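You operate a simulated robot arm through the tools that you are given. There is no shell and no other tool. Be economical: measure what you need, move in short steps, check, and stop when the job is done.

The job below is to be done with a simulated robot arm. You get a single attempt, and the scene is never put back.

## Task
Take one side shot of the red sneaker in the light box.
Fine: the one on the table; on the round plate, door shut, meter on OK; backdrop, zoom and tone as they are. Set down upright: what you pick out.

The check looks at the end state, three seconds after you hand in, the way a careful person would. Anything else that was tipped, shoved, dropped, spilled or broken makes it a failure.

## Robot
A 6-joint arm with a two-finger parallel gripper on a trunk, on a base that drives. Base frame: it is fixed to the floor where the robot stands at the start and does not move with it; the origin is under the middle of the robot, x ahead of it, y to its left, z up. Lengths are in cm, angles in degrees, forces in N, time in s.
With the tool pointing down near the work surface it reaches from about 28 to 68 cm from the robot's upright axis, wherever it stands. Its first joint turns from -166.0 to 166.0 degrees. Places, roughly: backdrop knob [40, 10, 70]; light box door [40, 20, 90]; tone switch [50, 20, 130]; top of the round white plate [60, 30, 80]; zoom dial [40, 20, 130]. Payload 4.1 kg.
Tool frame: the origin (TCP) lies between the finger pads and is the grasp point; the fingertips stand 2.3 cm ahead of it; z points along the fingers, y is the line along which they close. The gripper opens to 9.4 cm. The fingers are 3.8 cm wide and 1 cm thick; the gripper's body (5.4 by 9.6 cm) begins 3.9 cm behind the TCP.
Orientation is that of the tool frame in the base frame, as [roll, pitch, yaw] about the fixed x, y, z axes, in that order (R = Rz(yaw) Ry(pitch) Rx(roll)). With the fingers straight down and closing along the base's y, the tool's x points along the base's -x, its y along +y and its z along -z.

## Interface
- The arm moves only by the tool step_arm. Its argument "moves" is a list of rows, each an object (a shift or turn left out is 0, a gripper value left out holds the last) with "angular": the turn, a rotation vector about the base's x, y, z in units of 5 degrees (1.0 is 5 degrees), a list of three; "slide": the shift along the base's x, y, z in units of 25 mm (1.0 is 25 mm), a list of three; "claw": the gripper command, from -1 (fully open) to 1 (shut), values between in proportion. In form: [{"angular": [wx, wy, wz], "slide": [dx, dy, dz], "claw": claw}, ...]. A call has 1 to 8 rows; each row shifts and turns the commanded pose from where the row before left it. A call with a number of a shift or a turn outside -1 to 1 is refused whole. Each row takes 0.2 s and may step no farther than 5 cm and 8.6 degrees from the row before; otherwise, or with a gripper value out of range, the whole call is refused. Where a pose cannot be reached the arm comes as near as it can. A force on the tool above 60 N (or 10 N above the force at the start of the call, whichever is more), or a blocked arm, ends the call early, and 0.2 s more pass. Each finger travels about 4.5 cm/s and halts on what it meets, pressing with about 37 N; the grip force reading is that of the motor and also rises with nothing between the fingers. The clock runs only during rows and for 0.2 s after the last one: add rows that do not move to give the fingers time. It gives the time, the measured TCP pose, the force on the tool (base axes), the opening and the grip force at its end, in the units of the frame above (readings bear some noise), with the torque about the TCP (base axes, N m) and any sound that the robot's microphone picked up, and new pictures: "show" is both (left out), scene, wrist or none.
- Cameras (640 x 400 px; columns grow to the right, rows downward): "scene" is now at [-1.78, 12.8, 143.33]; the picture's right is [-0.67, -0.74, 0.00], its down [-0.69, 0.63, -0.37] and it looks along [0.27, -0.25, -0.93] (base axes); focal length 214 px, centre (320, 200). "wrist" rides on the gripper at [8.6, 1.6, -7.4] in the tool frame; the picture's right is [-0.18, 0.98, 0.00], its down [-0.58, -0.11, -0.81] and it looks along [-0.79, -0.15, 0.59] (tool axes); focal length 243 px, centre (320, 200). There is no depth. A picture from a camera that has moved, and an enlarged one, comes with that camera's place and axes in the base frame and with its lens.
- raise_lower(by): slides the trunk up (or, below 0, down) by that many cm; the arm and the scene camera ride with it, the base frame stays. It gives what a move gives, with no picture.
- roll_base(legs): drives the robot by 1 to 6 legs, each [ahead, turn to the left] in cm and degrees, along the robot's own axes; the way and the turn of a leg run together, so that a leg with both is an arc; at most 150 cm and 180 degrees a leg. The arm and the cameras ride along, it lands a little off, and it stops where it bumps. It gives what a move gives, and a new picture of the scene camera.
- head_to(pan, tilt): turns the head with the scene camera to pan (to the left, within 155 degrees either way) and tilt (down, from -29 to 69), counted from straight ahead of the robot. It gives what a move gives, and a new picture of the scene camera.
- inspect(camera, box): a new picture of the part [left, top, right, bottom] of that camera's present view, enlarged. It takes no simulated time.
- finish_job(): hands the job in; it is judged then, once.

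Go step by step. Nothing tells you exact positions but the pictures and the camera data: compare them with the known pose of the tool, close in by small moves and look again before you grip or let go. The budget is 120 turns and 260 pictures, counting those below and the enlarged ones. Unless the task says otherwise, let go and move clear before handing in, and close with one line.

The tools are called after "Request:" by a JSON object that holds its "op" and its "data". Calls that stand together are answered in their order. step_arm: Moves the arm, as the interface text tells. Its arguments: {"type":"object","properties":{"moves":{"type":"array"},"show":{"type":"string","enum":["both","scene","wrist","none"]}},"required":["moves"]} The other tools are called the same way: raise_lower (by) slides the trunk up or down; roll_base (legs) drives the base; head_to (pan, tilt) turns the head that bears the scene camera; inspect (camera, box) takes an enlarged picture of a part of a camera's view; finish_job () hands the job in.

At the start:

```text
t: 0.0
ee_pos: [33.61, 13.8, 113.73]
tool_rot: [179.9, 0.0, -179.9]
wrist_force: [0.5, 0.5, 0.3]
wrist_torque: [0.02, -0.03, 0.0]
width: 9.4
finger_force: 0.1
trunk travel left (down, up): [-42.5, 16.5]
robot x, y, heading: [-0.16, -0.18, -0.1]
head pan, tilt: [-42.3, 68.5]
```

scene: 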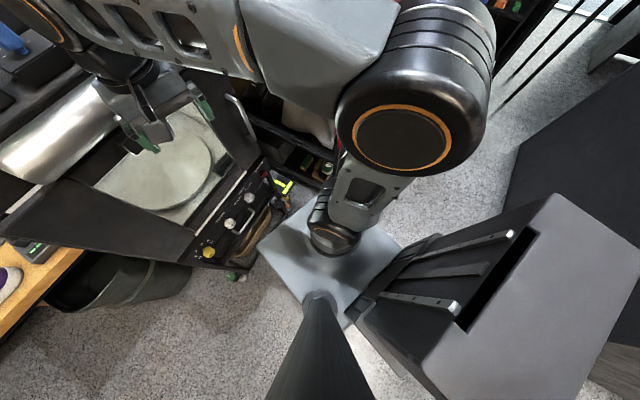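
wrist: 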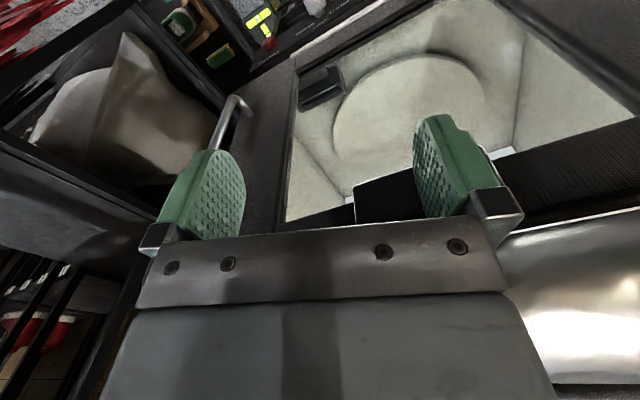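

I see the light box at the left with its round plate and an open door, plus various shelves. I need a wider look around to find the sneaker on the table and the controls.

Request:
{"op": "head_to", "data": {"pan": 30, "tilt": 40}}

Request:
{"op": "head_to", "data": {"pan": 90, "tilt": 40}}

Request:
{"op": "head_to", "data": {"pan": -40, "tilt": 35}}

Request:
{"op": "head_to", "data": {"pan": -110, "tilt": 35}}

```text
t: 1.4
ee_pos: [33.62, 13.91, 113.77]
tool_rot: [180.0, 0.1, 180.0]
wrist_force: [-0.4, -0.1, 0.1]
wrist_torque: [0.01, 0.0, 0.0]
width: 9.42
finger_force: 0.0
trunk travel left (down, up): [-42.5, 16.5]
robot x, y, heading: [-0.36, -0.1, 0.2]
head pan, tilt: [30.0, 40.0]
camera scene: at [1.42, 20.83, 146.91], right [0.5, -0.87, 0.0], down [-0.56, -0.32, -0.77], along [0.66, 0.38, -0.64], focal length 214 px, centre (320, 200)
```

scene: 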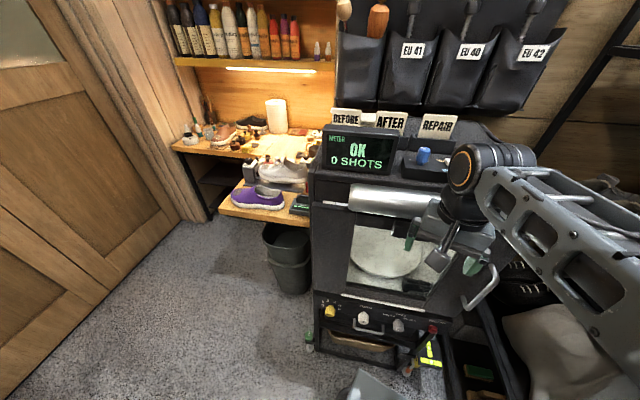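

```text
t: 2.7
ee_pos: [33.64, 13.85, 113.74]
tool_rot: [-180.0, 0.0, 179.9]
wrist_force: [-0.1, -0.3, -0.1]
wrist_torque: [0.0, 0.04, 0.01]
width: 9.37
finger_force: 0.1
trunk travel left (down, up): [-42.5, 16.5]
robot x, y, heading: [-0.04, 0.17, 0.0]
head pan, tilt: [90.0, 40.0]
camera scene: at [-5.94, 25.08, 146.91], right [1.0, 0.0, 0.0], down [0.0, -0.64, -0.77], along [0.0, 0.77, -0.64], focal length 214 px, centre (320, 200)
```

scene: 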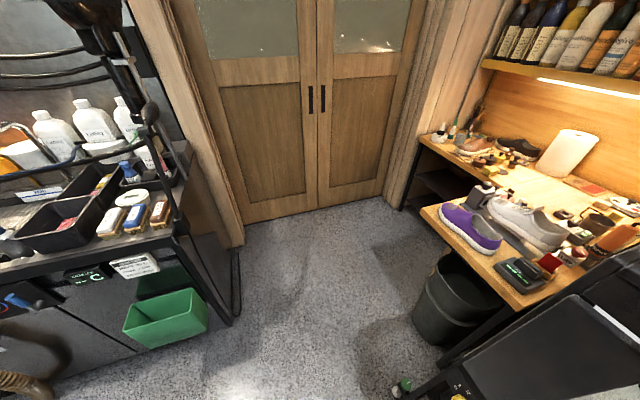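

```text
t: 4.8
ee_pos: [33.61, 13.84, 113.78]
tool_rot: [180.0, -0.1, 179.9]
wrist_force: [0.3, 0.7, 0.4]
wrist_torque: [0.05, 0.0, 0.02]
width: 9.4
finger_force: 0.1
trunk travel left (down, up): [-42.5, 16.5]
robot x, y, heading: [0.13, -0.22, -0.1]
head pan, tilt: [-40.0, 35.0]
camera scene: at [0.8, 10.92, 147.67], right [-0.64, -0.77, 0.0], down [-0.44, 0.37, -0.82], along [0.63, -0.53, -0.57], focal length 214 px, centre (320, 200)
```

scene: 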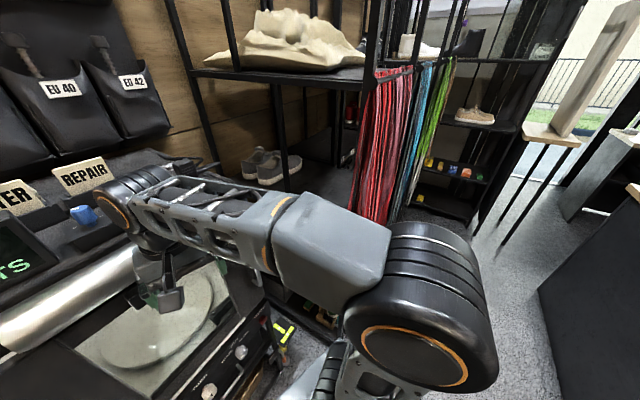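

```text
t: 6.3
ee_pos: [33.69, 13.96, 113.89]
tool_rot: [-179.9, 0.1, 180.0]
wrist_force: [-0.5, -0.3, 0.0]
wrist_torque: [0.01, 0.04, 0.0]
width: 9.41
finger_force: 0.0
trunk travel left (down, up): [-42.5, 16.5]
robot x, y, heading: [0.45, -0.22, 0.2]
head pan, tilt: [-110.0, 35.0]
camera scene: at [-8.95, 8.3, 147.67], right [-0.94, 0.34, 0.0], down [0.2, 0.54, -0.82], along [-0.28, -0.77, -0.57], focal length 214 px, centre (320, 200)
```

scene: 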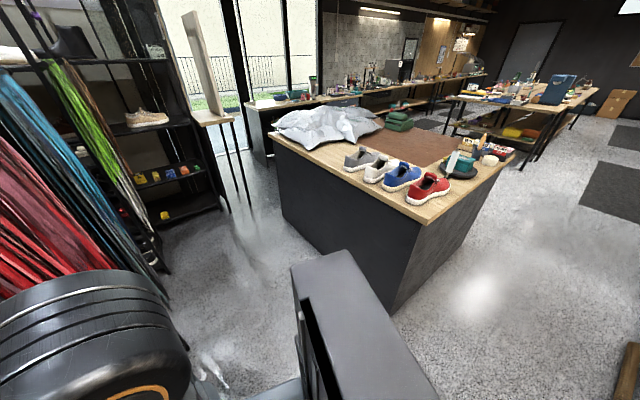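

The red sneaker seems to stand on the table behind-right of the robot. Let me inspect it and the light box controls more closely.

Request:
{"op": "inspect", "data": {"camera": "scene", "box": [300, 110, 540, 260]}}

Request:
{"op": "head_to", "data": {"pan": 30, "tilt": 45}}

Request:
{"op": "inspect", "data": {"camera": "scene", "box": [280, 60, 500, 200]}}

Request:
{"op": "inspect", "data": {"camera": "scene", "box": [280, 180, 500, 370]}}

```text
2.67 times, centred on (420, 185) of scene
camera zoom: at [-8.95, 8.3, 147.67], right [-0.94, 0.34, 0.0], down [0.2, 0.54, -0.82], along [-0.28, -0.77, -0.57], focal length 572 px, centre (53, 240)
```

zoom: 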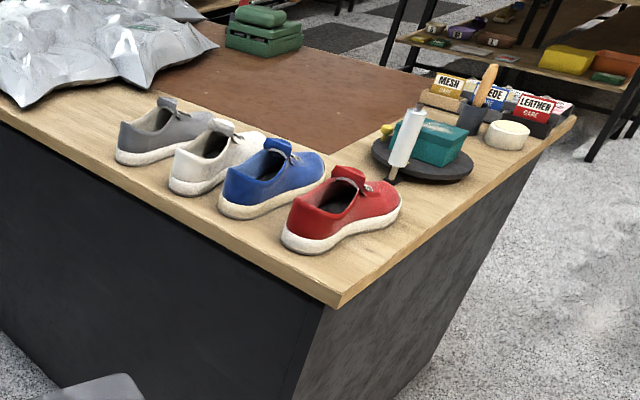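

```text
t: 8.5
ee_pos: [33.67, 13.98, 113.83]
tool_rot: [-180.0, 0.0, 179.9]
wrist_force: [-0.1, -0.3, 0.3]
wrist_torque: [0.02, -0.01, -0.02]
width: 9.41
finger_force: 0.1
trunk travel left (down, up): [-42.5, 16.5]
robot x, y, heading: [0.14, 0.18, 0.1]
head pan, tilt: [30.0, 45.0]
camera scene: at [1.1, 20.64, 146.19], right [0.5, -0.87, 0.0], down [-0.61, -0.35, -0.71], along [0.61, 0.35, -0.71], focal length 214 px, centre (320, 200)
```

scene: 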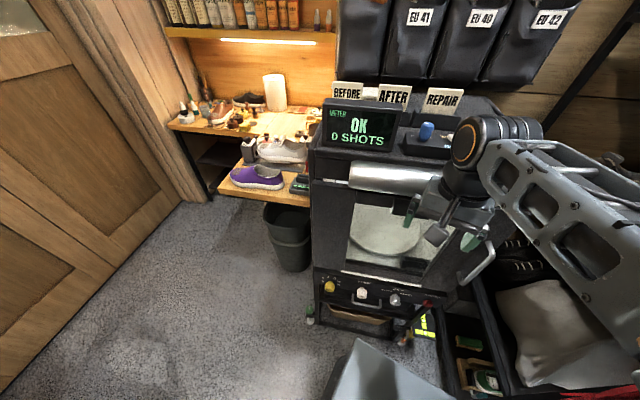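

```text
2.86 times, centred on (390, 130) of scene
camera zoom: at [1.1, 20.64, 146.19], right [0.5, -0.87, 0.0], down [-0.61, -0.35, -0.71], along [0.61, 0.35, -0.71], focal length 613 px, centre (120, 400)
```

zoom: 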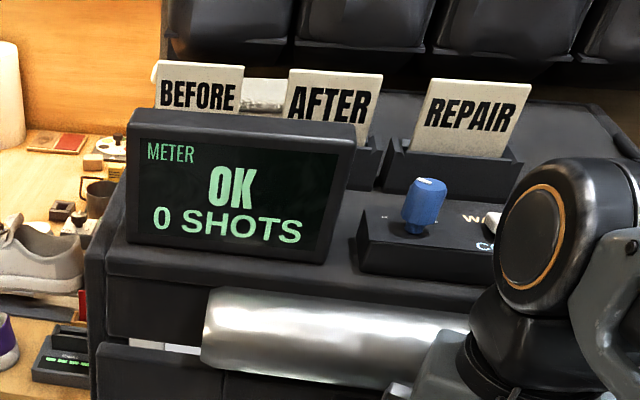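

```text
2.11 times, centred on (390, 275) of scene
camera zoom: at [1.1, 20.64, 146.19], right [0.5, -0.87, 0.0], down [-0.61, -0.35, -0.71], along [0.61, 0.35, -0.71], focal length 452 px, centre (173, 42)
```

zoom: 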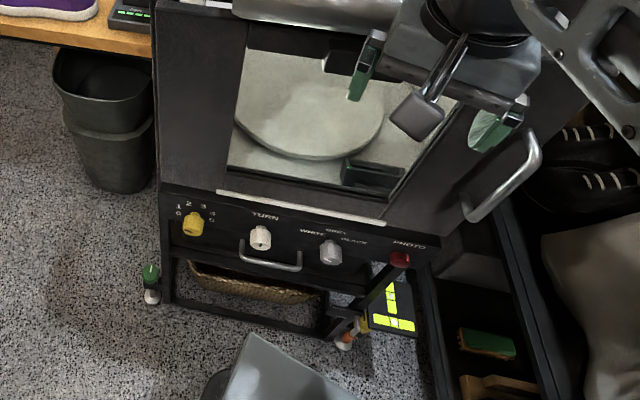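

The light box has yellow brightness knob, TURN, backdrop, PHOTO button below and a window door with handle on the right. I'll check what is behind the robot before backing off.

Request:
{"op": "head_to", "data": {"pan": 150, "tilt": 45}}

Request:
{"op": "head_to", "data": {"pan": -150, "tilt": 45}}

Request:
{"op": "head_to", "data": {"pan": -105, "tilt": 50}}

```text
t: 10.5
ee_pos: [33.51, 13.81, 113.9]
tool_rot: [-180.0, -0.1, 179.9]
wrist_force: [-0.4, 0.7, -0.2]
wrist_torque: [-0.02, 0.01, -0.03]
width: 9.4
finger_force: 0.0
trunk travel left (down, up): [-42.5, 16.5]
robot x, y, heading: [0.22, -0.31, -0.0]
head pan, tilt: [150.0, 45.0]
camera scene: at [-12.98, 20.65, 146.19], right [0.5, 0.87, 0.0], down [0.61, -0.35, -0.71], along [-0.61, 0.35, -0.71], focal length 214 px, centre (320, 200)
```

scene: 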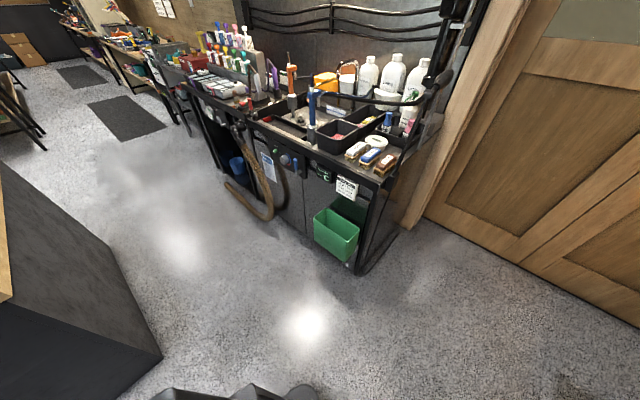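

```text
t: 14.6
ee_pos: [33.63, 13.81, 113.7]
tool_rot: [180.0, 0.0, -179.9]
wrist_force: [-0.3, 0.0, 0.4]
wrist_torque: [0.0, -0.02, 0.0]
width: 9.39
finger_force: 0.0
trunk travel left (down, up): [-42.5, 16.5]
robot x, y, heading: [-0.03, 0.14, 0.2]
head pan, tilt: [-150.0, 45.0]
camera scene: at [-12.99, 12.51, 146.19], right [-0.5, 0.87, 0.0], down [0.61, 0.35, -0.71], along [-0.61, -0.35, -0.71], focal length 214 px, centre (320, 200)
```

scene: 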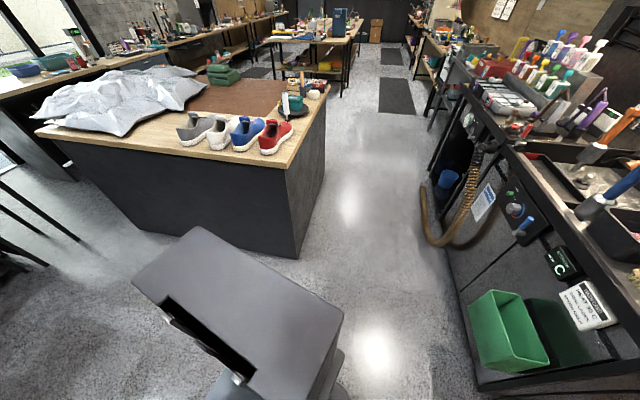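

```text
t: 15.7
ee_pos: [33.57, 13.7, 113.82]
tool_rot: [180.0, 0.0, -180.0]
wrist_force: [0.3, 0.4, -1.0]
wrist_torque: [0.0, 0.02, -0.01]
width: 9.4
finger_force: 0.1
trunk travel left (down, up): [-42.5, 16.5]
robot x, y, heading: [-0.12, 0.32, -0.1]
head pan, tilt: [-105.0, 50.0]
camera scene: at [-7.94, 9.14, 145.5], right [-0.97, 0.26, 0.0], down [0.2, 0.74, -0.64], along [-0.17, -0.62, -0.77], focal length 214 px, centre (320, 200)
```

scene: 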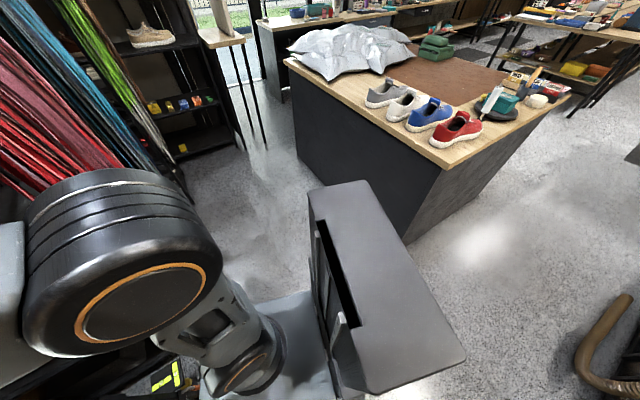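

Red sneaker is near (-109,-73), table top z≈75. I'll back up 40 cm to see the light box fully.

Request:
{"op": "roll_base", "data": {"legs": [[-40, 0]]}}

Request:
{"op": "head_to", "data": {"pan": 20, "tilt": 35}}

Request:
{"op": "inspect", "data": {"camera": "scene", "box": [220, 100, 440, 300]}}

```text
t: 18.2
ee_pos: [-6.41, 13.95, 113.7]
tool_rot: [179.9, 0.0, -180.0]
wrist_force: [0.9, 0.2, 0.1]
wrist_torque: [0.03, -0.01, 0.03]
width: 9.4
finger_force: 0.0
trunk travel left (down, up): [-42.5, 16.5]
robot x, y, heading: [-40.48, 0.17, -0.0]
head pan, tilt: [-105.0, 50.0]
camera scene: at [-48.07, 9.15, 145.5], right [-0.97, 0.26, 0.0], down [0.2, 0.74, -0.64], along [-0.17, -0.62, -0.77], focal length 214 px, centre (320, 200)
```

scene: 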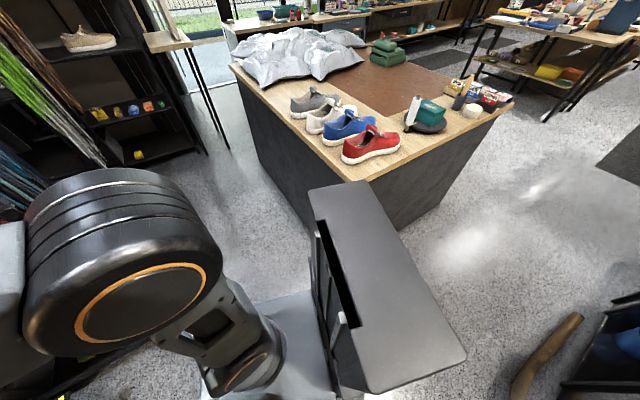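

```text
t: 20.2
ee_pos: [-6.48, 13.82, 113.87]
tool_rot: [180.0, 0.1, 180.0]
wrist_force: [0.3, 0.4, 0.2]
wrist_torque: [0.02, 0.0, 0.0]
width: 9.42
finger_force: 0.1
trunk travel left (down, up): [-42.5, 16.5]
robot x, y, heading: [-39.87, -0.15, 0.1]
head pan, tilt: [20.0, 35.0]
camera scene: at [-37.79, 19.59, 147.67], right [0.34, -0.94, 0.0], down [-0.54, -0.2, -0.82], along [0.77, 0.28, -0.57], focal length 214 px, centre (320, 200)
```

scene: 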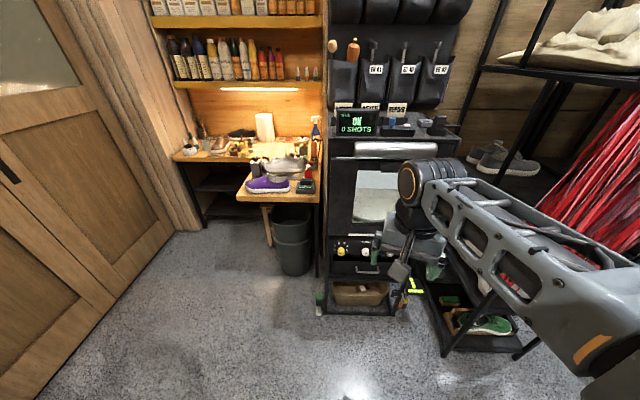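

```text
2.00 times, centred on (330, 200) of scene
camera zoom: at [-37.79, 19.59, 147.67], right [0.34, -0.94, 0.0], down [-0.54, -0.2, -0.82], along [0.77, 0.28, -0.57], focal length 429 px, centre (300, 200)
```

zoom: 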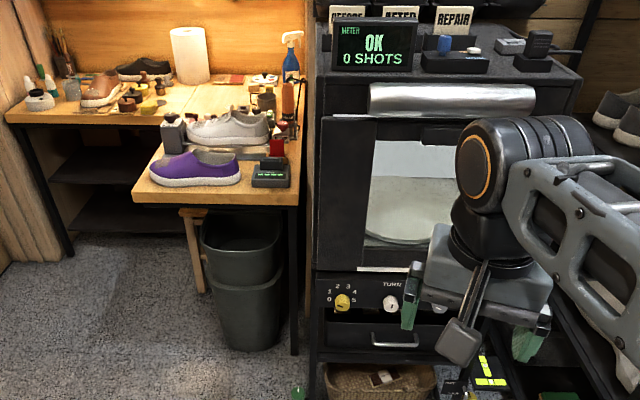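

The arm blocks the view of the box, so I'll swing it to the right in free space.

Request:
{"op": "step_arm", "data": {"moves": [{"slide": [0, -1, 0]}, {"slide": [0, -1, 0]}, {"slide": [0, -1, 0]}, {"slide": [0, -1, 0]}, {"slide": [0, -1, 0]}, {"slide": [0, -1, 0]}, {"slide": [0, -1, 0]}, {"slide": [0, -1, 0]}], "show": "none"}}

Request:
{"op": "step_arm", "data": {"moves": [{"slide": [0, -1, 0]}, {"slide": [0, -1, 0]}, {"slide": [0, -1, 0]}, {"slide": [0, -1, 0]}, {"slide": [0, -1, 0]}, {"slide": [0, -1, 0]}, {"slide": [0, -1, 0]}, {"slide": [0, -1, 0]}], "show": "scene"}}

Request:
{"op": "inspect", "data": {"camera": "scene", "box": [310, 90, 480, 200]}}

Request:
{"op": "inspect", "data": {"camera": "scene", "box": [310, 190, 480, 310]}}

```text
t: 22.1
ee_pos: [-6.42, -6.25, 113.87]
tool_rot: [-180.0, 0.1, -180.0]
wrist_force: [-0.4, -0.2, 0.8]
wrist_torque: [-0.02, 0.03, -0.01]
width: 9.42
finger_force: 0.2
trunk travel left (down, up): [-42.5, 16.5]
robot x, y, heading: [-40.47, -0.36, 0.1]
head pan, tilt: [20.0, 35.0]
```

```text
t: 23.9
ee_pos: [-6.56, -26.24, 113.71]
tool_rot: [-179.9, 0.1, -180.0]
wrist_force: [-0.1, 0.8, 0.1]
wrist_torque: [-0.04, 0.0, -0.02]
width: 9.41
finger_force: 0.0
trunk travel left (down, up): [-42.5, 16.5]
robot x, y, heading: [-40.22, -0.04, -0.1]
head pan, tilt: [20.0, 35.0]
camera scene: at [-37.79, 19.57, 147.67], right [0.34, -0.94, 0.0], down [-0.54, -0.2, -0.82], along [0.77, 0.28, -0.57], focal length 214 px, centre (320, 200)
```

scene: 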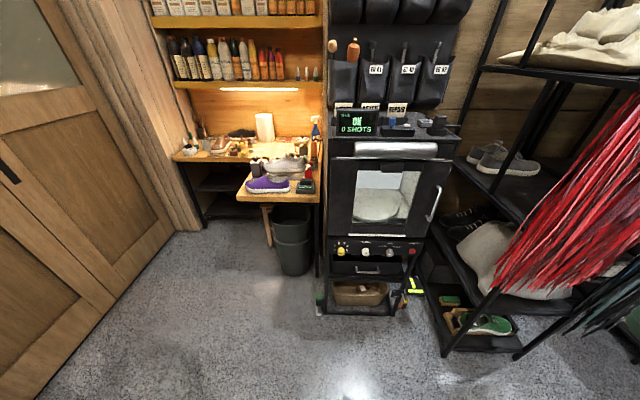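

```text
3.64 times, centred on (395, 145) of scene
camera zoom: at [-37.79, 19.57, 147.67], right [0.34, -0.94, 0.0], down [-0.54, -0.2, -0.82], along [0.77, 0.28, -0.57], focal length 780 px, centre (47, 400)
```

zoom: 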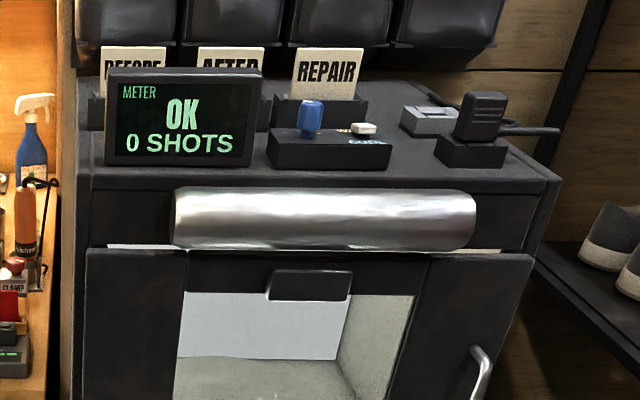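

```text
3.33 times, centred on (395, 250) of scene
camera zoom: at [-37.79, 19.57, 147.67], right [0.34, -0.94, 0.0], down [-0.54, -0.2, -0.82], along [0.77, 0.28, -0.57], focal length 715 px, centre (70, 33)
```

zoom: 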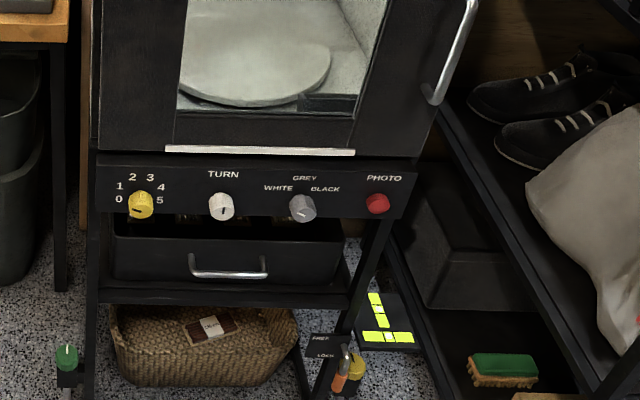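

Now the box is visible: door with window, handle on the right, and below a FREE/LOCK lever. I'll zoom in on details.

Request:
{"op": "inspect", "data": {"camera": "scene", "box": [380, 260, 430, 310]}}

Request:
{"op": "inspect", "data": {"camera": "scene", "box": [330, 155, 450, 230]}}

Request:
{"op": "inspect", "data": {"camera": "scene", "box": [325, 225, 425, 275]}}

Request:
{"op": "inspect", "data": {"camera": "scene", "box": [235, 125, 335, 205]}}

```text
8.00 times, centred on (405, 285) of scene
camera zoom: at [-37.79, 19.57, 147.67], right [0.34, -0.94, 0.0], down [-0.54, -0.2, -0.82], along [0.77, 0.28, -0.57], focal length 1716 px, centre (-360, -480)
```

zoom: 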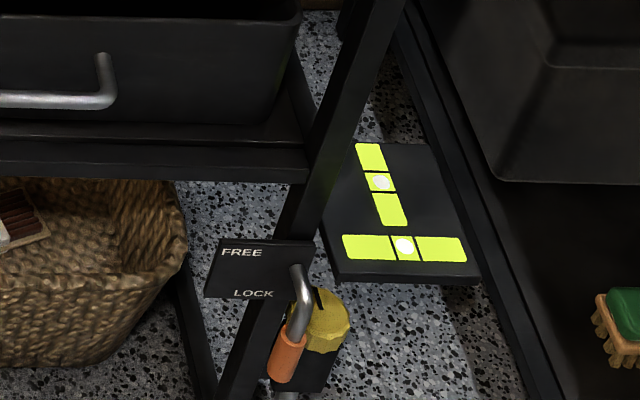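

```text
5.33 times, centred on (390, 192) of scene
camera zoom: at [-37.79, 19.57, 147.67], right [0.34, -0.94, 0.0], down [-0.54, -0.2, -0.82], along [0.77, 0.28, -0.57], focal length 1144 px, centre (-53, 240)
```

zoom: 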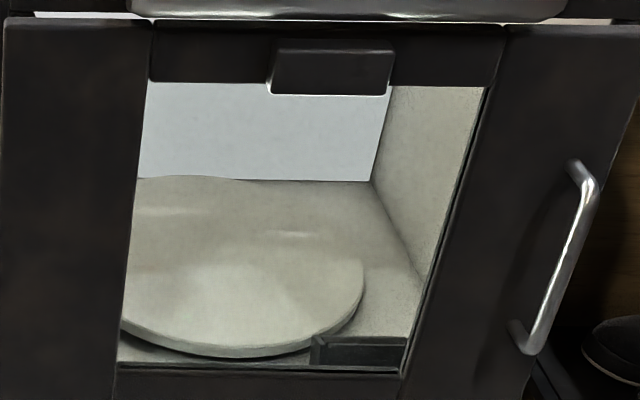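

```text
6.40 times, centred on (375, 250) of scene
camera zoom: at [-37.79, 19.57, 147.67], right [0.34, -0.94, 0.0], down [-0.54, -0.2, -0.82], along [0.77, 0.28, -0.57], focal length 1373 px, centre (-32, -120)
```

zoom: 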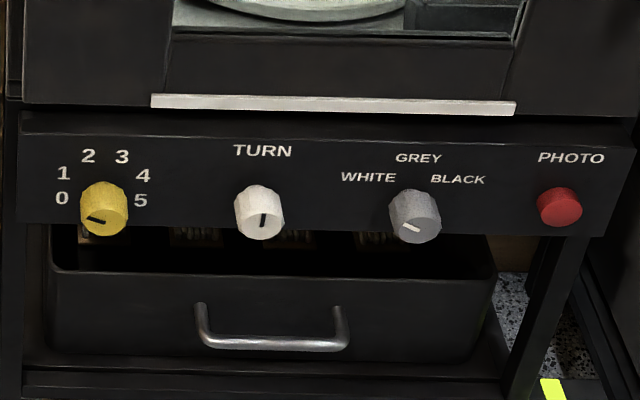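

```text
5.00 times, centred on (285, 165) of scene
camera zoom: at [-37.79, 19.57, 147.67], right [0.34, -0.94, 0.0], down [-0.54, -0.2, -0.82], along [0.77, 0.28, -0.57], focal length 1072 px, centre (495, 375)
```

zoom: 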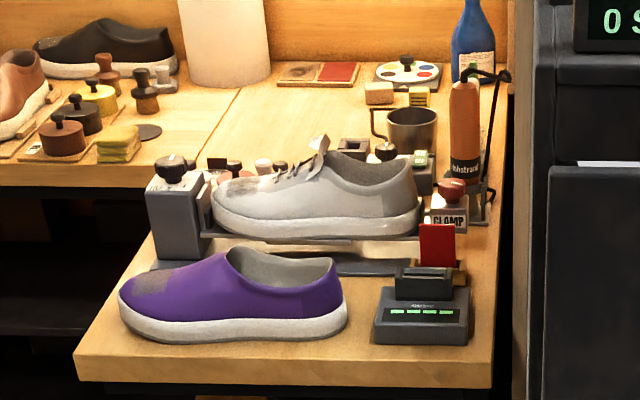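

The door is shut (hinged left, handle near (43,0,97)); the box seems yawed about 18°. I'll survey the floor to the right for driving room.

Request:
{"op": "head_to", "data": {"pan": -75, "tilt": 55}}

Request:
{"op": "head_to", "data": {"pan": -20, "tilt": 50}}

```text
t: 25.6
ee_pos: [-6.49, -26.2, 113.89]
tool_rot: [-180.0, 0.1, -180.0]
wrist_force: [0.8, -0.4, 0.1]
wrist_torque: [0.01, -0.02, 0.03]
width: 9.4
finger_force: 0.0
trunk travel left (down, up): [-42.5, 16.5]
robot x, y, heading: [-39.97, -0.16, -0.2]
head pan, tilt: [-75.0, 55.0]
camera scene: at [-44.2, 9.61, 144.85], right [-0.97, -0.26, 0.0], down [-0.21, 0.79, -0.57], along [0.15, -0.55, -0.82], focal length 214 px, centre (320, 200)
```

scene: 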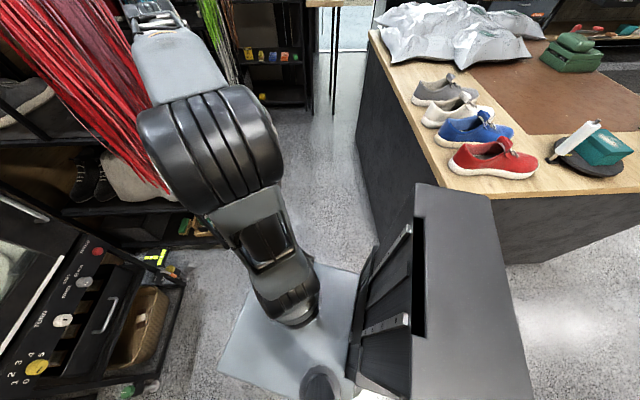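

```text
t: 26.8
ee_pos: [-6.54, -26.09, 113.82]
tool_rot: [180.0, 0.0, -179.9]
wrist_force: [0.0, -0.3, -1.0]
wrist_torque: [0.03, 0.01, 0.01]
width: 9.39
finger_force: 0.2
trunk travel left (down, up): [-42.5, 16.5]
robot x, y, heading: [-40.11, 0.14, -0.2]
head pan, tilt: [-20.0, 50.0]
camera scene: at [-38.84, 13.94, 145.5], right [-0.34, -0.94, 0.0], down [-0.72, 0.26, -0.64], along [0.6, -0.22, -0.77], focal length 214 px, centre (320, 200)
```

scene: 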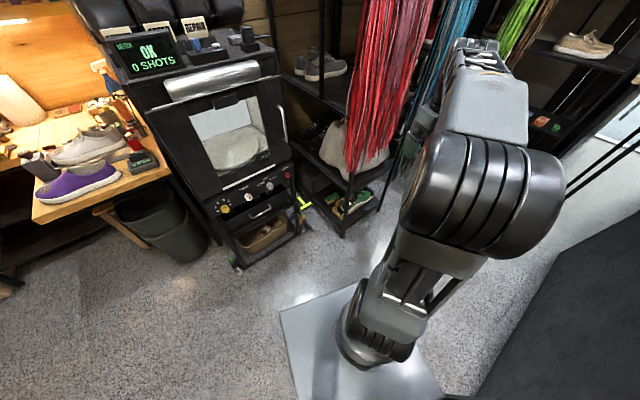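

Robot base is a square plate reaching ~36 cm ahead; the aisle is open. I'll tilt the tool 45° forward and set it in a pre-handle pose, then drive to in front of the box.

Request:
{"op": "step_arm", "data": {"moves": [{"angular": [0, -1, 0], "slide": [0, 0.8, -0.6]}, {"angular": [0, -1, 0], "slide": [0, 0.8, -0.6]}, {"angular": [0, -1, 0], "slide": [0, 0.8, -0.6]}, {"angular": [0, -1, 0], "slide": [0, 0.8, -0.6]}, {"angular": [0, -1, 0], "slide": [0, 0.8, -0.6]}, {"angular": [0, -1, 0], "slide": [0, 0.8, -0.6]}, {"angular": [0, -1, 0], "slide": [0, 0.8, -0.6]}, {"angular": [0, -1, 0], "slide": [0, 0.8, -0.6]}], "show": "none"}}

Request:
{"op": "step_arm", "data": {"moves": [{"angular": [0, -1, 0], "slide": [0, 0, -0.6]}, {"angular": [0, -1, 0]}, {"angular": [0, -1, 0]}, {"angular": [0, -1, 0]}], "show": "both"}}

Request:
{"op": "roll_base", "data": {"legs": [[0, -8], [27, 0], [0, 26]]}}

Request:
{"op": "head_to", "data": {"pan": -10, "tilt": 45}}

```text
t: 28.6
ee_pos: [-5.94, -10.51, 102.17]
tool_rot: [180.0, 40.0, 180.0]
wrist_force: [-0.7, -0.6, 0.7]
wrist_torque: [0.03, -0.02, -0.02]
width: 9.39
finger_force: 0.0
out of reach, approached as far as the arm can: row 8
trunk travel left (down, up): [-42.5, 16.5]
robot x, y, heading: [-40.21, 0.12, -0.1]
head pan, tilt: [-20.0, 50.0]
```

```text
t: 29.6
ee_pos: [-1.85, -13.53, 104.3]
tool_rot: [180.0, 60.1, 180.0]
wrist_force: [-0.7, -0.4, 0.0]
wrist_torque: [-0.01, -0.02, 0.0]
width: 9.39
finger_force: 0.2
out of reach, approached as far as the arm can: row 1, 2, 3, 4
trunk travel left (down, up): [-42.5, 16.5]
robot x, y, heading: [-39.67, -0.1, 0.2]
head pan, tilt: [-20.0, 50.0]
camera scene: at [-38.84, 13.94, 145.5], right [-0.34, -0.94, 0.0], down [-0.72, 0.26, -0.64], along [0.6, -0.22, -0.77], focal length 214 px, centre (320, 200)
camera wrist: at [-12.53, -11.95, 100.5], right [0.09, 0.98, 0.16], down [-0.41, -0.11, 0.91], along [0.91, -0.15, 0.39], focal length 243 px, centre (320, 200)
```

scene: 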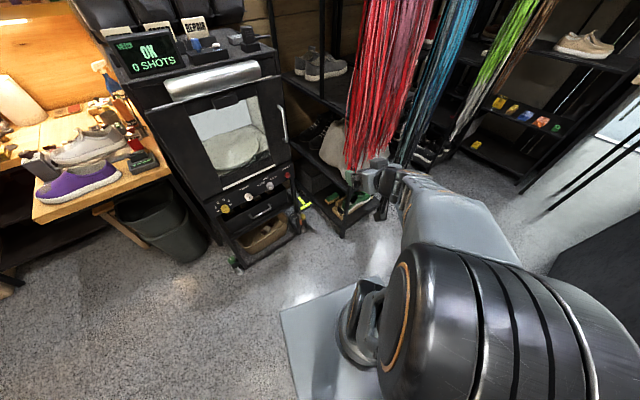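
wrist: 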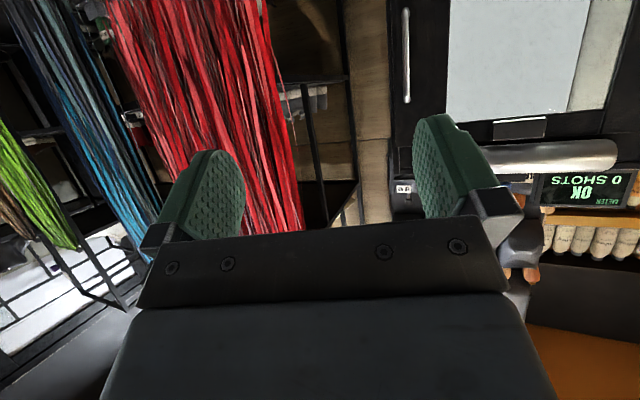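

```text
t: 32.6
ee_pos: [22.91, -21.97, 104.32]
tool_rot: [-179.2, 59.7, 172.6]
wrist_force: [-14.7, -12.1, 0.4]
wrist_torque: [-0.07, -0.08, -0.99]
width: 9.42
finger_force: 0.3
trunk travel left (down, up): [-42.5, 16.5]
robot x, y, heading: [-13.55, -4.01, -6.2]
head pan, tilt: [-20.0, 50.0]
stopped in leg 3: the force on the tool passed its limit at 81 N (the readings are from after the stop); the commanded pose is now the measured one
camera scene: at [-10.97, 9.79, 145.52], right [-0.44, -0.9, 0.0], down [-0.69, 0.34, -0.64], along [0.58, -0.28, -0.77], focal length 214 px, centre (320, 200)
```

scene: 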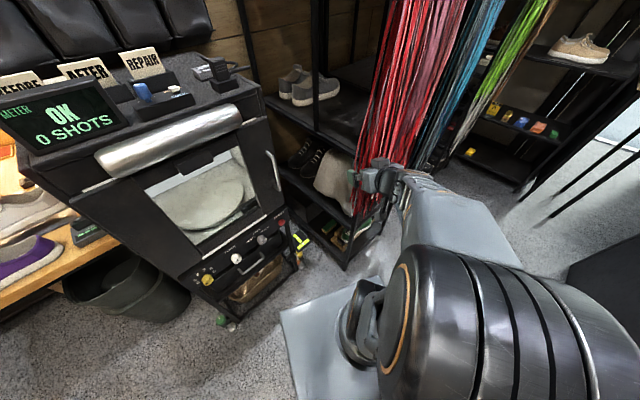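

```text
t: 33.3
ee_pos: [22.84, -21.92, 104.33]
tool_rot: [-179.4, 59.6, 172.8]
wrist_force: [-21.1, -19.6, 2.0]
wrist_torque: [0.04, -0.1, -1.49]
width: 9.41
finger_force: 0.0
trunk travel left (down, up): [-42.5, 16.5]
robot x, y, heading: [-13.38, -3.47, -5.7]
head pan, tilt: [-10.0, 45.0]
camera scene: at [-10.21, 10.8, 146.23], right [-0.27, -0.96, 0.0], down [-0.68, 0.19, -0.71], along [0.68, -0.19, -0.71], focal length 214 px, centre (320, 200)
```

scene: 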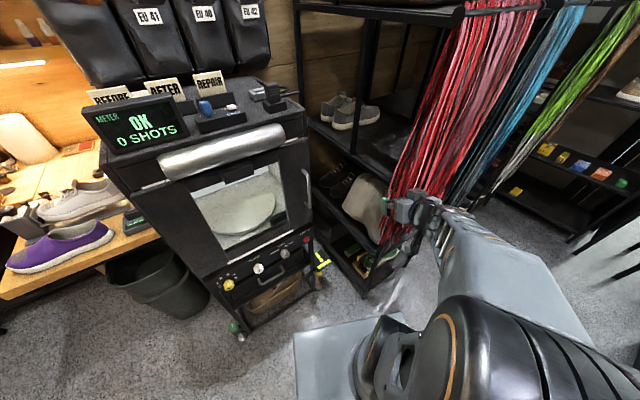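

The gripper touched something on the rack (laces post) while turning; the tool shows ~28 N. I'll back the arm off gently away from it, then reverse the base.

Request:
{"op": "step_arm", "data": {"moves": [{"slide": [-0.5, -0.5, 0]}, {"slide": [-0.5, -0.5, 0]}], "show": "both"}}

```text
t: 33.9
ee_pos: [20.64, -24.1, 104.37]
tool_rot: [-179.3, 59.6, 173.1]
wrist_force: [-1.2, -0.5, 0.1]
wrist_torque: [0.01, -0.03, 0.01]
width: 9.41
finger_force: 0.1
trunk travel left (down, up): [-42.5, 16.5]
robot x, y, heading: [-13.55, -3.86, -6.0]
head pan, tilt: [-10.0, 45.0]
camera scene: at [-9.9, 11.1, 146.18], right [-0.27, -0.96, 0.0], down [-0.68, 0.19, -0.71], along [0.68, -0.19, -0.71], focal length 214 px, centre (320, 200)
camera wrist: at [10.23, -21.22, 100.55], right [0.22, 0.96, 0.15], down [-0.41, -0.05, 0.91], along [0.88, -0.26, 0.39], focal length 243 px, centre (320, 200)
```

scene: 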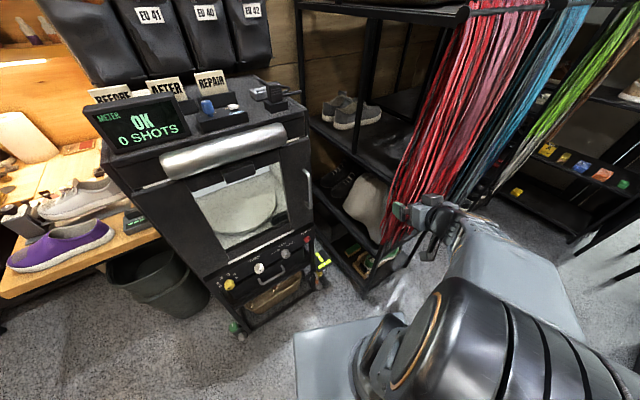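
wrist: 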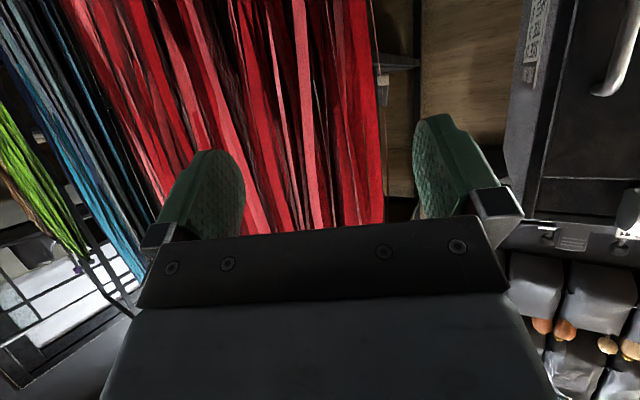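

Free again, nothing displaced. I'll reverse 20 cm, turn left there, and look.

Request:
{"op": "roll_base", "data": {"legs": [[-20, 0], [0, 24]]}}

Request:
{"op": "head_to", "data": {"pan": 0, "tilt": 45}}

```text
t: 36.8
ee_pos: [5.87, -6.51, 104.25]
tool_rot: [-179.3, 59.6, -162.9]
wrist_force: [-0.3, 0.1, 0.1]
wrist_torque: [-0.01, 0.02, -0.01]
width: 9.4
finger_force: 0.1
trunk travel left (down, up): [-42.5, 16.5]
robot x, y, heading: [-33.7, -1.45, 18.1]
head pan, tilt: [-10.0, 45.0]
camera scene: at [-36.4, 13.26, 146.19], right [0.14, -0.99, 0.0], down [-0.7, -0.1, -0.71], along [0.7, 0.1, -0.71], focal length 214 px, centre (320, 200)
```

scene: 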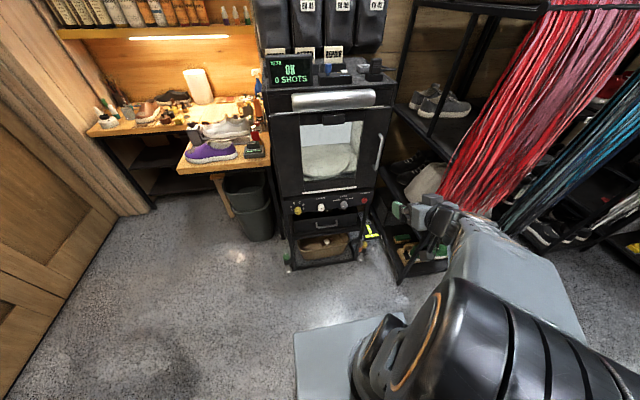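

```text
t: 37.5
ee_pos: [5.94, -6.54, 104.36]
tool_rot: [-179.1, 59.6, -163.0]
wrist_force: [0.7, 0.2, -1.1]
wrist_torque: [0.01, -0.01, 0.0]
width: 9.39
finger_force: 0.0
trunk travel left (down, up): [-42.5, 16.5]
robot x, y, heading: [-33.65, -1.7, 18.2]
head pan, tilt: [0.0, 45.0]
camera scene: at [-36.72, 14.63, 146.19], right [0.31, -0.95, 0.0], down [-0.67, -0.22, -0.71], along [0.67, 0.22, -0.71], focal length 214 px, centre (320, 200)
```

scene: 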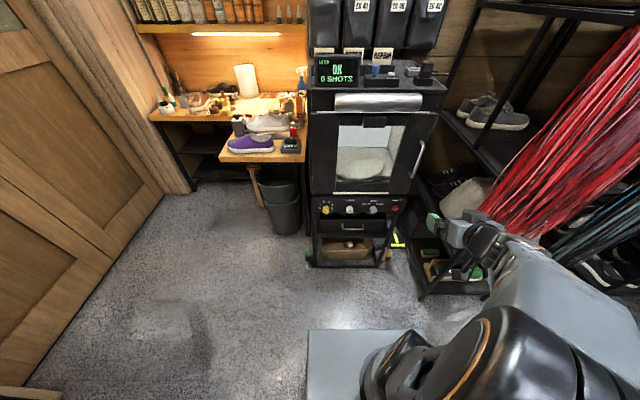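

Now squared to the box (heading 18° ≈ box yaw). In robot frame: face at 79 ahead, door from 21 left to 30 right, handle at ~(75,-23,87–104), plate centre ~(96,-6). I'll shift a bit forward-left.

Request:
{"op": "roll_base", "data": {"legs": [[0, 20], [17, 0], [0, -20]]}}

Request:
{"op": "inspect", "data": {"camera": "scene", "box": [270, 40, 590, 240]}}

```text
t: 41.1
ee_pos: [19.22, 4.11, 104.41]
tool_rot: [-179.2, 59.6, -162.8]
wrist_force: [0.5, 0.0, -0.3]
wrist_torque: [-0.01, 0.0, -0.02]
width: 9.42
finger_force: 0.2
trunk travel left (down, up): [-42.5, 16.5]
robot x, y, heading: [-20.54, 9.05, 18.4]
head pan, tilt: [0.0, 45.0]
camera scene: at [-23.43, 25.14, 146.19], right [0.32, -0.95, 0.0], down [-0.67, -0.22, -0.71], along [0.67, 0.22, -0.71], focal length 214 px, centre (320, 200)
```

scene: 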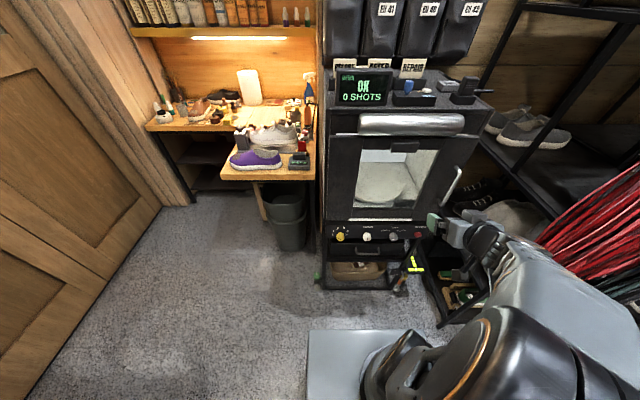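

```text
2.00 times, centred on (430, 140) of scene
camera zoom: at [-23.43, 25.14, 146.19], right [0.32, -0.95, 0.0], down [-0.67, -0.22, -0.71], along [0.67, 0.22, -0.71], focal length 429 px, centre (100, 320)
```

zoom: 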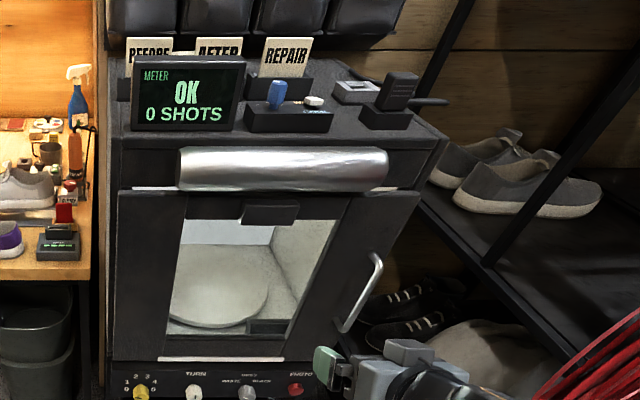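

Handle estimated in robot frame at fwd ~58, 29 right, z 88–103. I'll move to a pre-grasp about 10 cm short of it.

Request:
{"op": "step_arm", "data": {"moves": [{"slide": [0.99, -0.49, -0.49]}, {"slide": [0.99, -0.49, -0.49]}, {"slide": [0.99, -0.49, -0.49]}, {"slide": [0.99, -0.49, -0.49]}, {"slide": [0.99, -0.49, -0.49]}, {"slide": [0.99, -0.49, -0.49]}]}}

Request:
{"op": "inspect", "data": {"camera": "scene", "box": [390, 140, 550, 240]}}

```text
t: 42.5
ee_pos: [34.21, -3.13, 96.9]
tool_rot: [-179.4, 59.7, -162.8]
wrist_force: [-0.1, -0.3, 0.5]
wrist_torque: [0.0, 0.01, -0.01]
width: 9.4
finger_force: 0.1
trunk travel left (down, up): [-42.5, 16.5]
robot x, y, heading: [-20.19, 8.59, 18.5]
head pan, tilt: [0.0, 45.0]
camera scene: at [-23.42, 25.13, 146.19], right [0.31, -0.95, 0.0], down [-0.67, -0.22, -0.71], along [0.67, 0.22, -0.71], focal length 214 px, centre (320, 200)
camera wrist: at [23.44, -4.84, 93.21], right [-0.19, 0.97, 0.15], down [-0.36, -0.21, 0.91], along [0.92, 0.12, 0.39], focal length 243 px, centre (320, 200)
```

scene: 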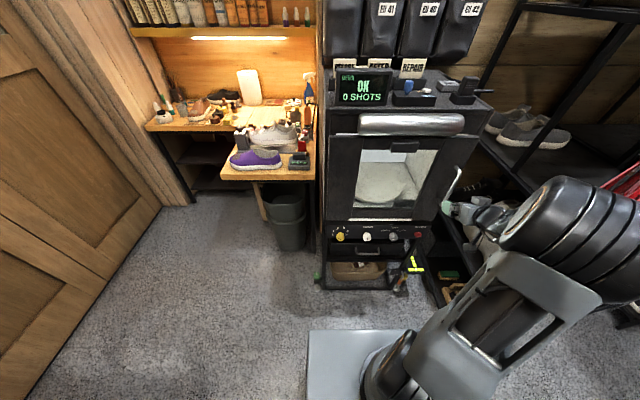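
wrist: 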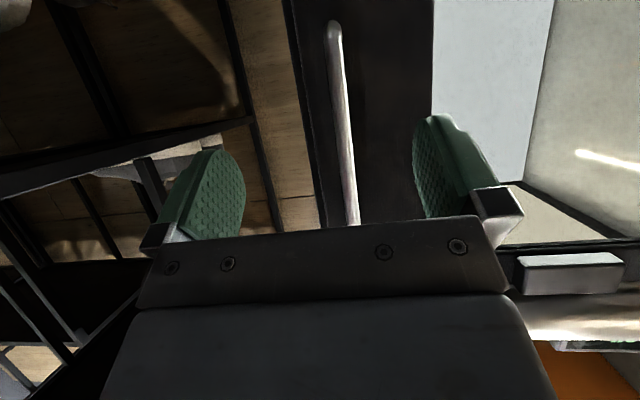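

```text
4.00 times, centred on (470, 190) of scene
camera zoom: at [-23.42, 25.13, 146.19], right [0.31, -0.95, 0.0], down [-0.67, -0.22, -0.71], along [0.67, 0.22, -0.71], focal length 858 px, centre (-280, 240)
```

zoom: 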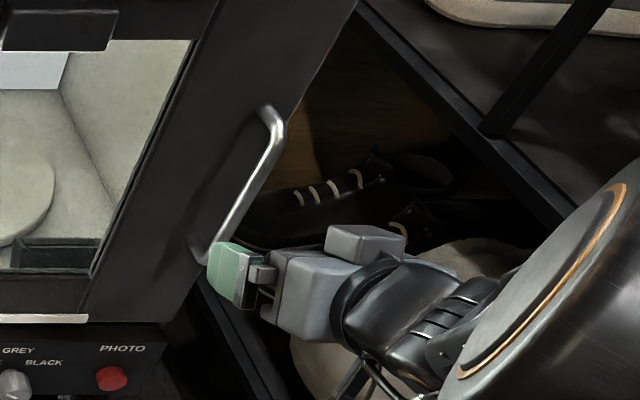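

The bar sits between the fingers laterally; triangulated at (42.6, 0.7). I'll advance onto it and close.

Request:
{"op": "step_arm", "data": {"moves": [{"slide": [0.84, 0.37, 0]}, {"slide": [0.84, 0.37, 0]}, {"slide": [0.84, 0.37, 0]}, {"slide": [0.8, 0.37, 0]}]}}

Request:
{"op": "inspect", "data": {"camera": "scene", "box": [390, 140, 550, 240]}}

```text
t: 43.5
ee_pos: [41.82, 0.25, 96.93]
tool_rot: [-179.1, 59.4, -162.6]
wrist_force: [-42.5, -10.8, 0.8]
wrist_torque: [0.23, -0.15, 2.24]
width: 9.41
finger_force: 0.1
trunk travel left (down, up): [-42.5, 16.5]
robot x, y, heading: [-20.21, 8.41, 18.1]
head pan, tilt: [0.0, 45.0]
camera scene: at [-24.02, 24.99, 146.19], right [0.31, -0.95, 0.0], down [-0.67, -0.22, -0.71], along [0.67, 0.22, -0.7], focal length 214 px, centre (320, 200)
camera wrist: at [31.03, -1.43, 93.25], right [-0.19, 0.97, 0.15], down [-0.35, -0.21, 0.91], along [0.92, 0.12, 0.38], focal length 243 px, centre (320, 200)
```

scene: 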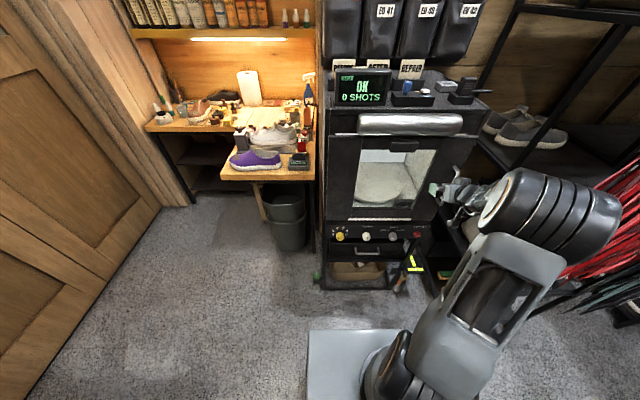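
wrist: 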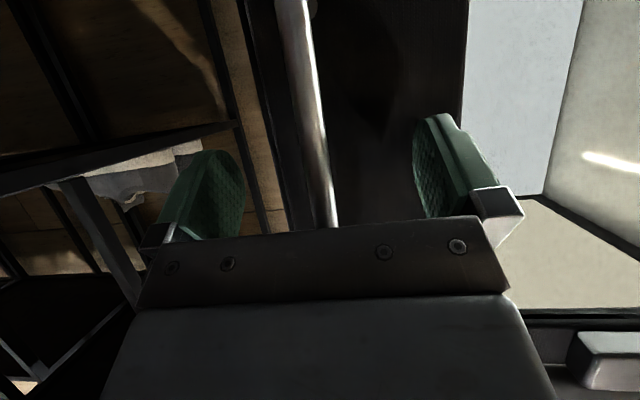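

```text
4.00 times, centred on (470, 190) of scene
camera zoom: at [-24.02, 24.99, 146.19], right [0.31, -0.95, 0.0], down [-0.67, -0.22, -0.71], along [0.67, 0.22, -0.7], focal length 858 px, centre (-280, 240)
```

zoom: 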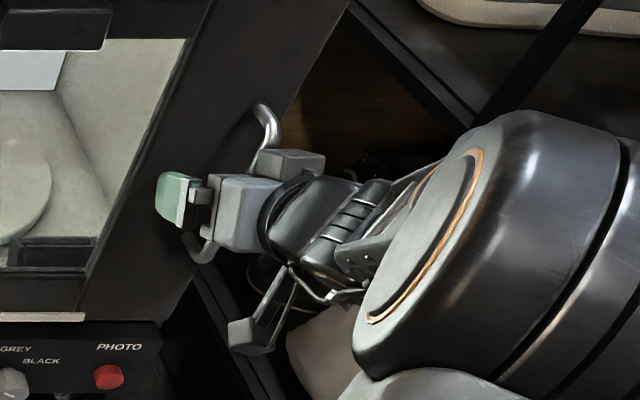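

The fingertips now touch the door with the bar between the fingers. I'll back off 1 cm and close.

Request:
{"op": "step_arm", "data": {"moves": [{"slide": [-0.35, -0.12, 0]}, {"claw": 1}, {"claw": 1}, {"claw": 1}, {"claw": 1}, {"claw": 1}]}}

```text
t: 44.9
ee_pos: [41.48, 0.25, 96.96]
tool_rot: [-179.5, 59.7, -163.0]
wrist_force: [-0.1, 0.8, 1.9]
wrist_torque: [0.81, 0.81, 0.03]
width: 1.22
finger_force: 31.2
trunk travel left (down, up): [-42.5, 16.5]
robot x, y, heading: [-20.18, 9.01, 18.5]
head pan, tilt: [0.0, 45.0]
camera scene: at [-23.43, 25.14, 146.19], right [0.32, -0.95, 0.0], down [-0.67, -0.22, -0.71], along [0.67, 0.22, -0.71], focal length 214 px, centre (320, 200)
camera wrist: at [30.77, -1.41, 93.24], right [-0.19, 0.97, 0.15], down [-0.36, -0.21, 0.91], along [0.92, 0.12, 0.39], focal length 243 px, centre (320, 200)
```

scene: 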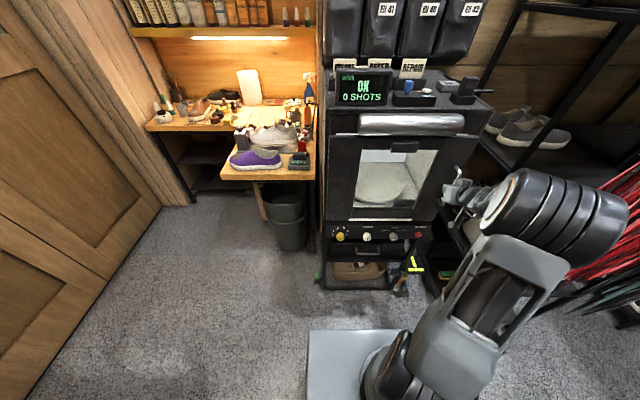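
wrist: 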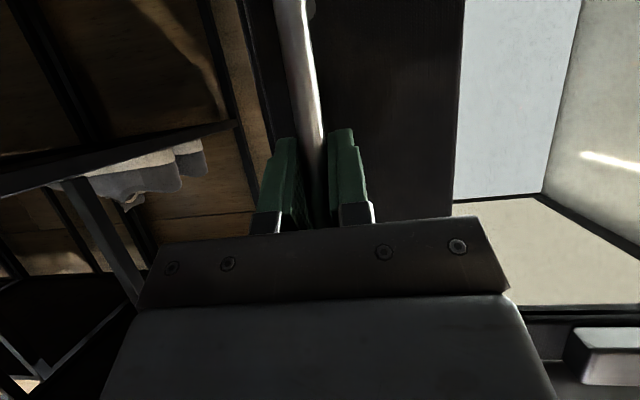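

Gripped the bar (width 1.2). I'll pull the door along its hinge arc (hinge about (35,43), radius 43).

Request:
{"op": "step_arm", "data": {"moves": [{"slide": [-0.98, -0.12, 0], "angular": [0, 0, -0.65]}, {"slide": [-0.98, -0.07, 0], "angular": [0, 0, -0.65]}, {"slide": [-0.98, 0, 0], "angular": [0, 0, -0.65]}], "show": "scene"}}

```text
t: 45.7
ee_pos: [34.31, -0.82, 97.05]
tool_rot: [-179.7, 59.6, -173.3]
wrist_force: [1.0, -26.6, 5.2]
wrist_torque: [1.78, 0.2, 0.21]
width: 1.2
finger_force: 45.2
trunk travel left (down, up): [-42.5, 16.5]
robot x, y, heading: [-20.05, 8.75, 18.0]
head pan, tilt: [0.0, 45.0]
camera scene: at [-23.39, 24.77, 146.23], right [0.31, -0.95, 0.0], down [-0.67, -0.22, -0.71], along [0.67, 0.22, -0.71], focal length 214 px, centre (320, 200)
```

scene: 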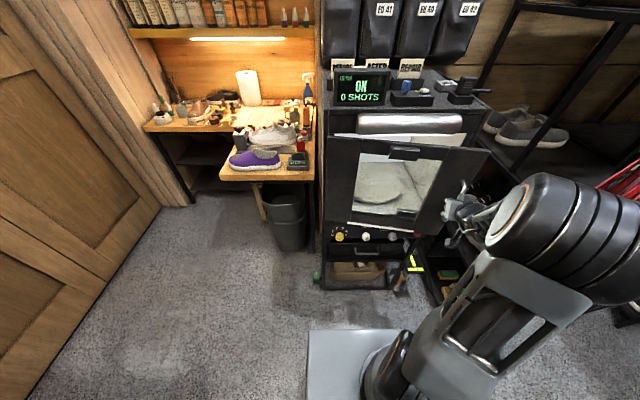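

The door swings open; the arc needs a slightly different hinge (about (31,42)). I'll continue.

Request:
{"op": "step_arm", "data": {"moves": [{"slide": [-0.92, -0.28, 0], "angular": [0, 0, -0.65]}, {"slide": [-0.96, 0, 0], "angular": [0, 0, -0.65]}, {"slide": [-0.99, 0.08, 0], "angular": [0, 0, -0.65]}, {"slide": [-0.96, 0.12, 0], "angular": [0, 0, -0.65]}, {"slide": [-0.98, 0.16, 0], "angular": [0, 0, -0.65]}], "show": "scene"}}

```text
t: 47.0
ee_pos: [23.72, 0.22, 97.0]
tool_rot: [-179.2, 58.8, 172.1]
wrist_force: [7.8, 31.9, -10.7]
wrist_torque: [1.56, -1.5, -0.06]
width: 1.19
finger_force: 45.0
out of reach, approached as far as the arm can: row 5
trunk travel left (down, up): [-42.5, 16.5]
robot x, y, heading: [-20.09, 8.92, 18.9]
head pan, tilt: [0.0, 45.0]
stopped in row 5: the force on the tool passed its limit at 63 N (the readings are from after the stop); the commanded pose is now the measured one
camera scene: at [-23.45, 25.49, 146.13], right [0.33, -0.94, 0.0], down [-0.67, -0.23, -0.71], along [0.67, 0.23, -0.71], focal length 214 px, centre (320, 200)
```

scene: 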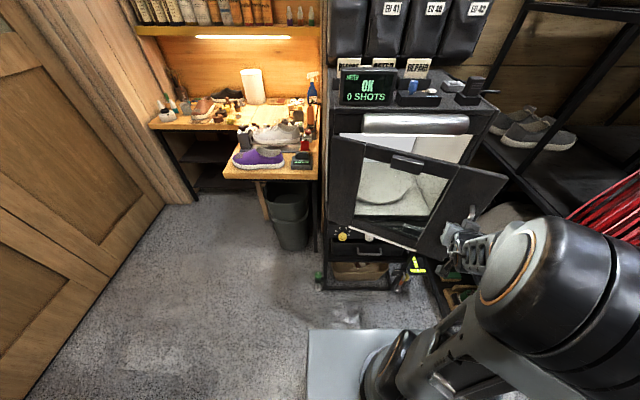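

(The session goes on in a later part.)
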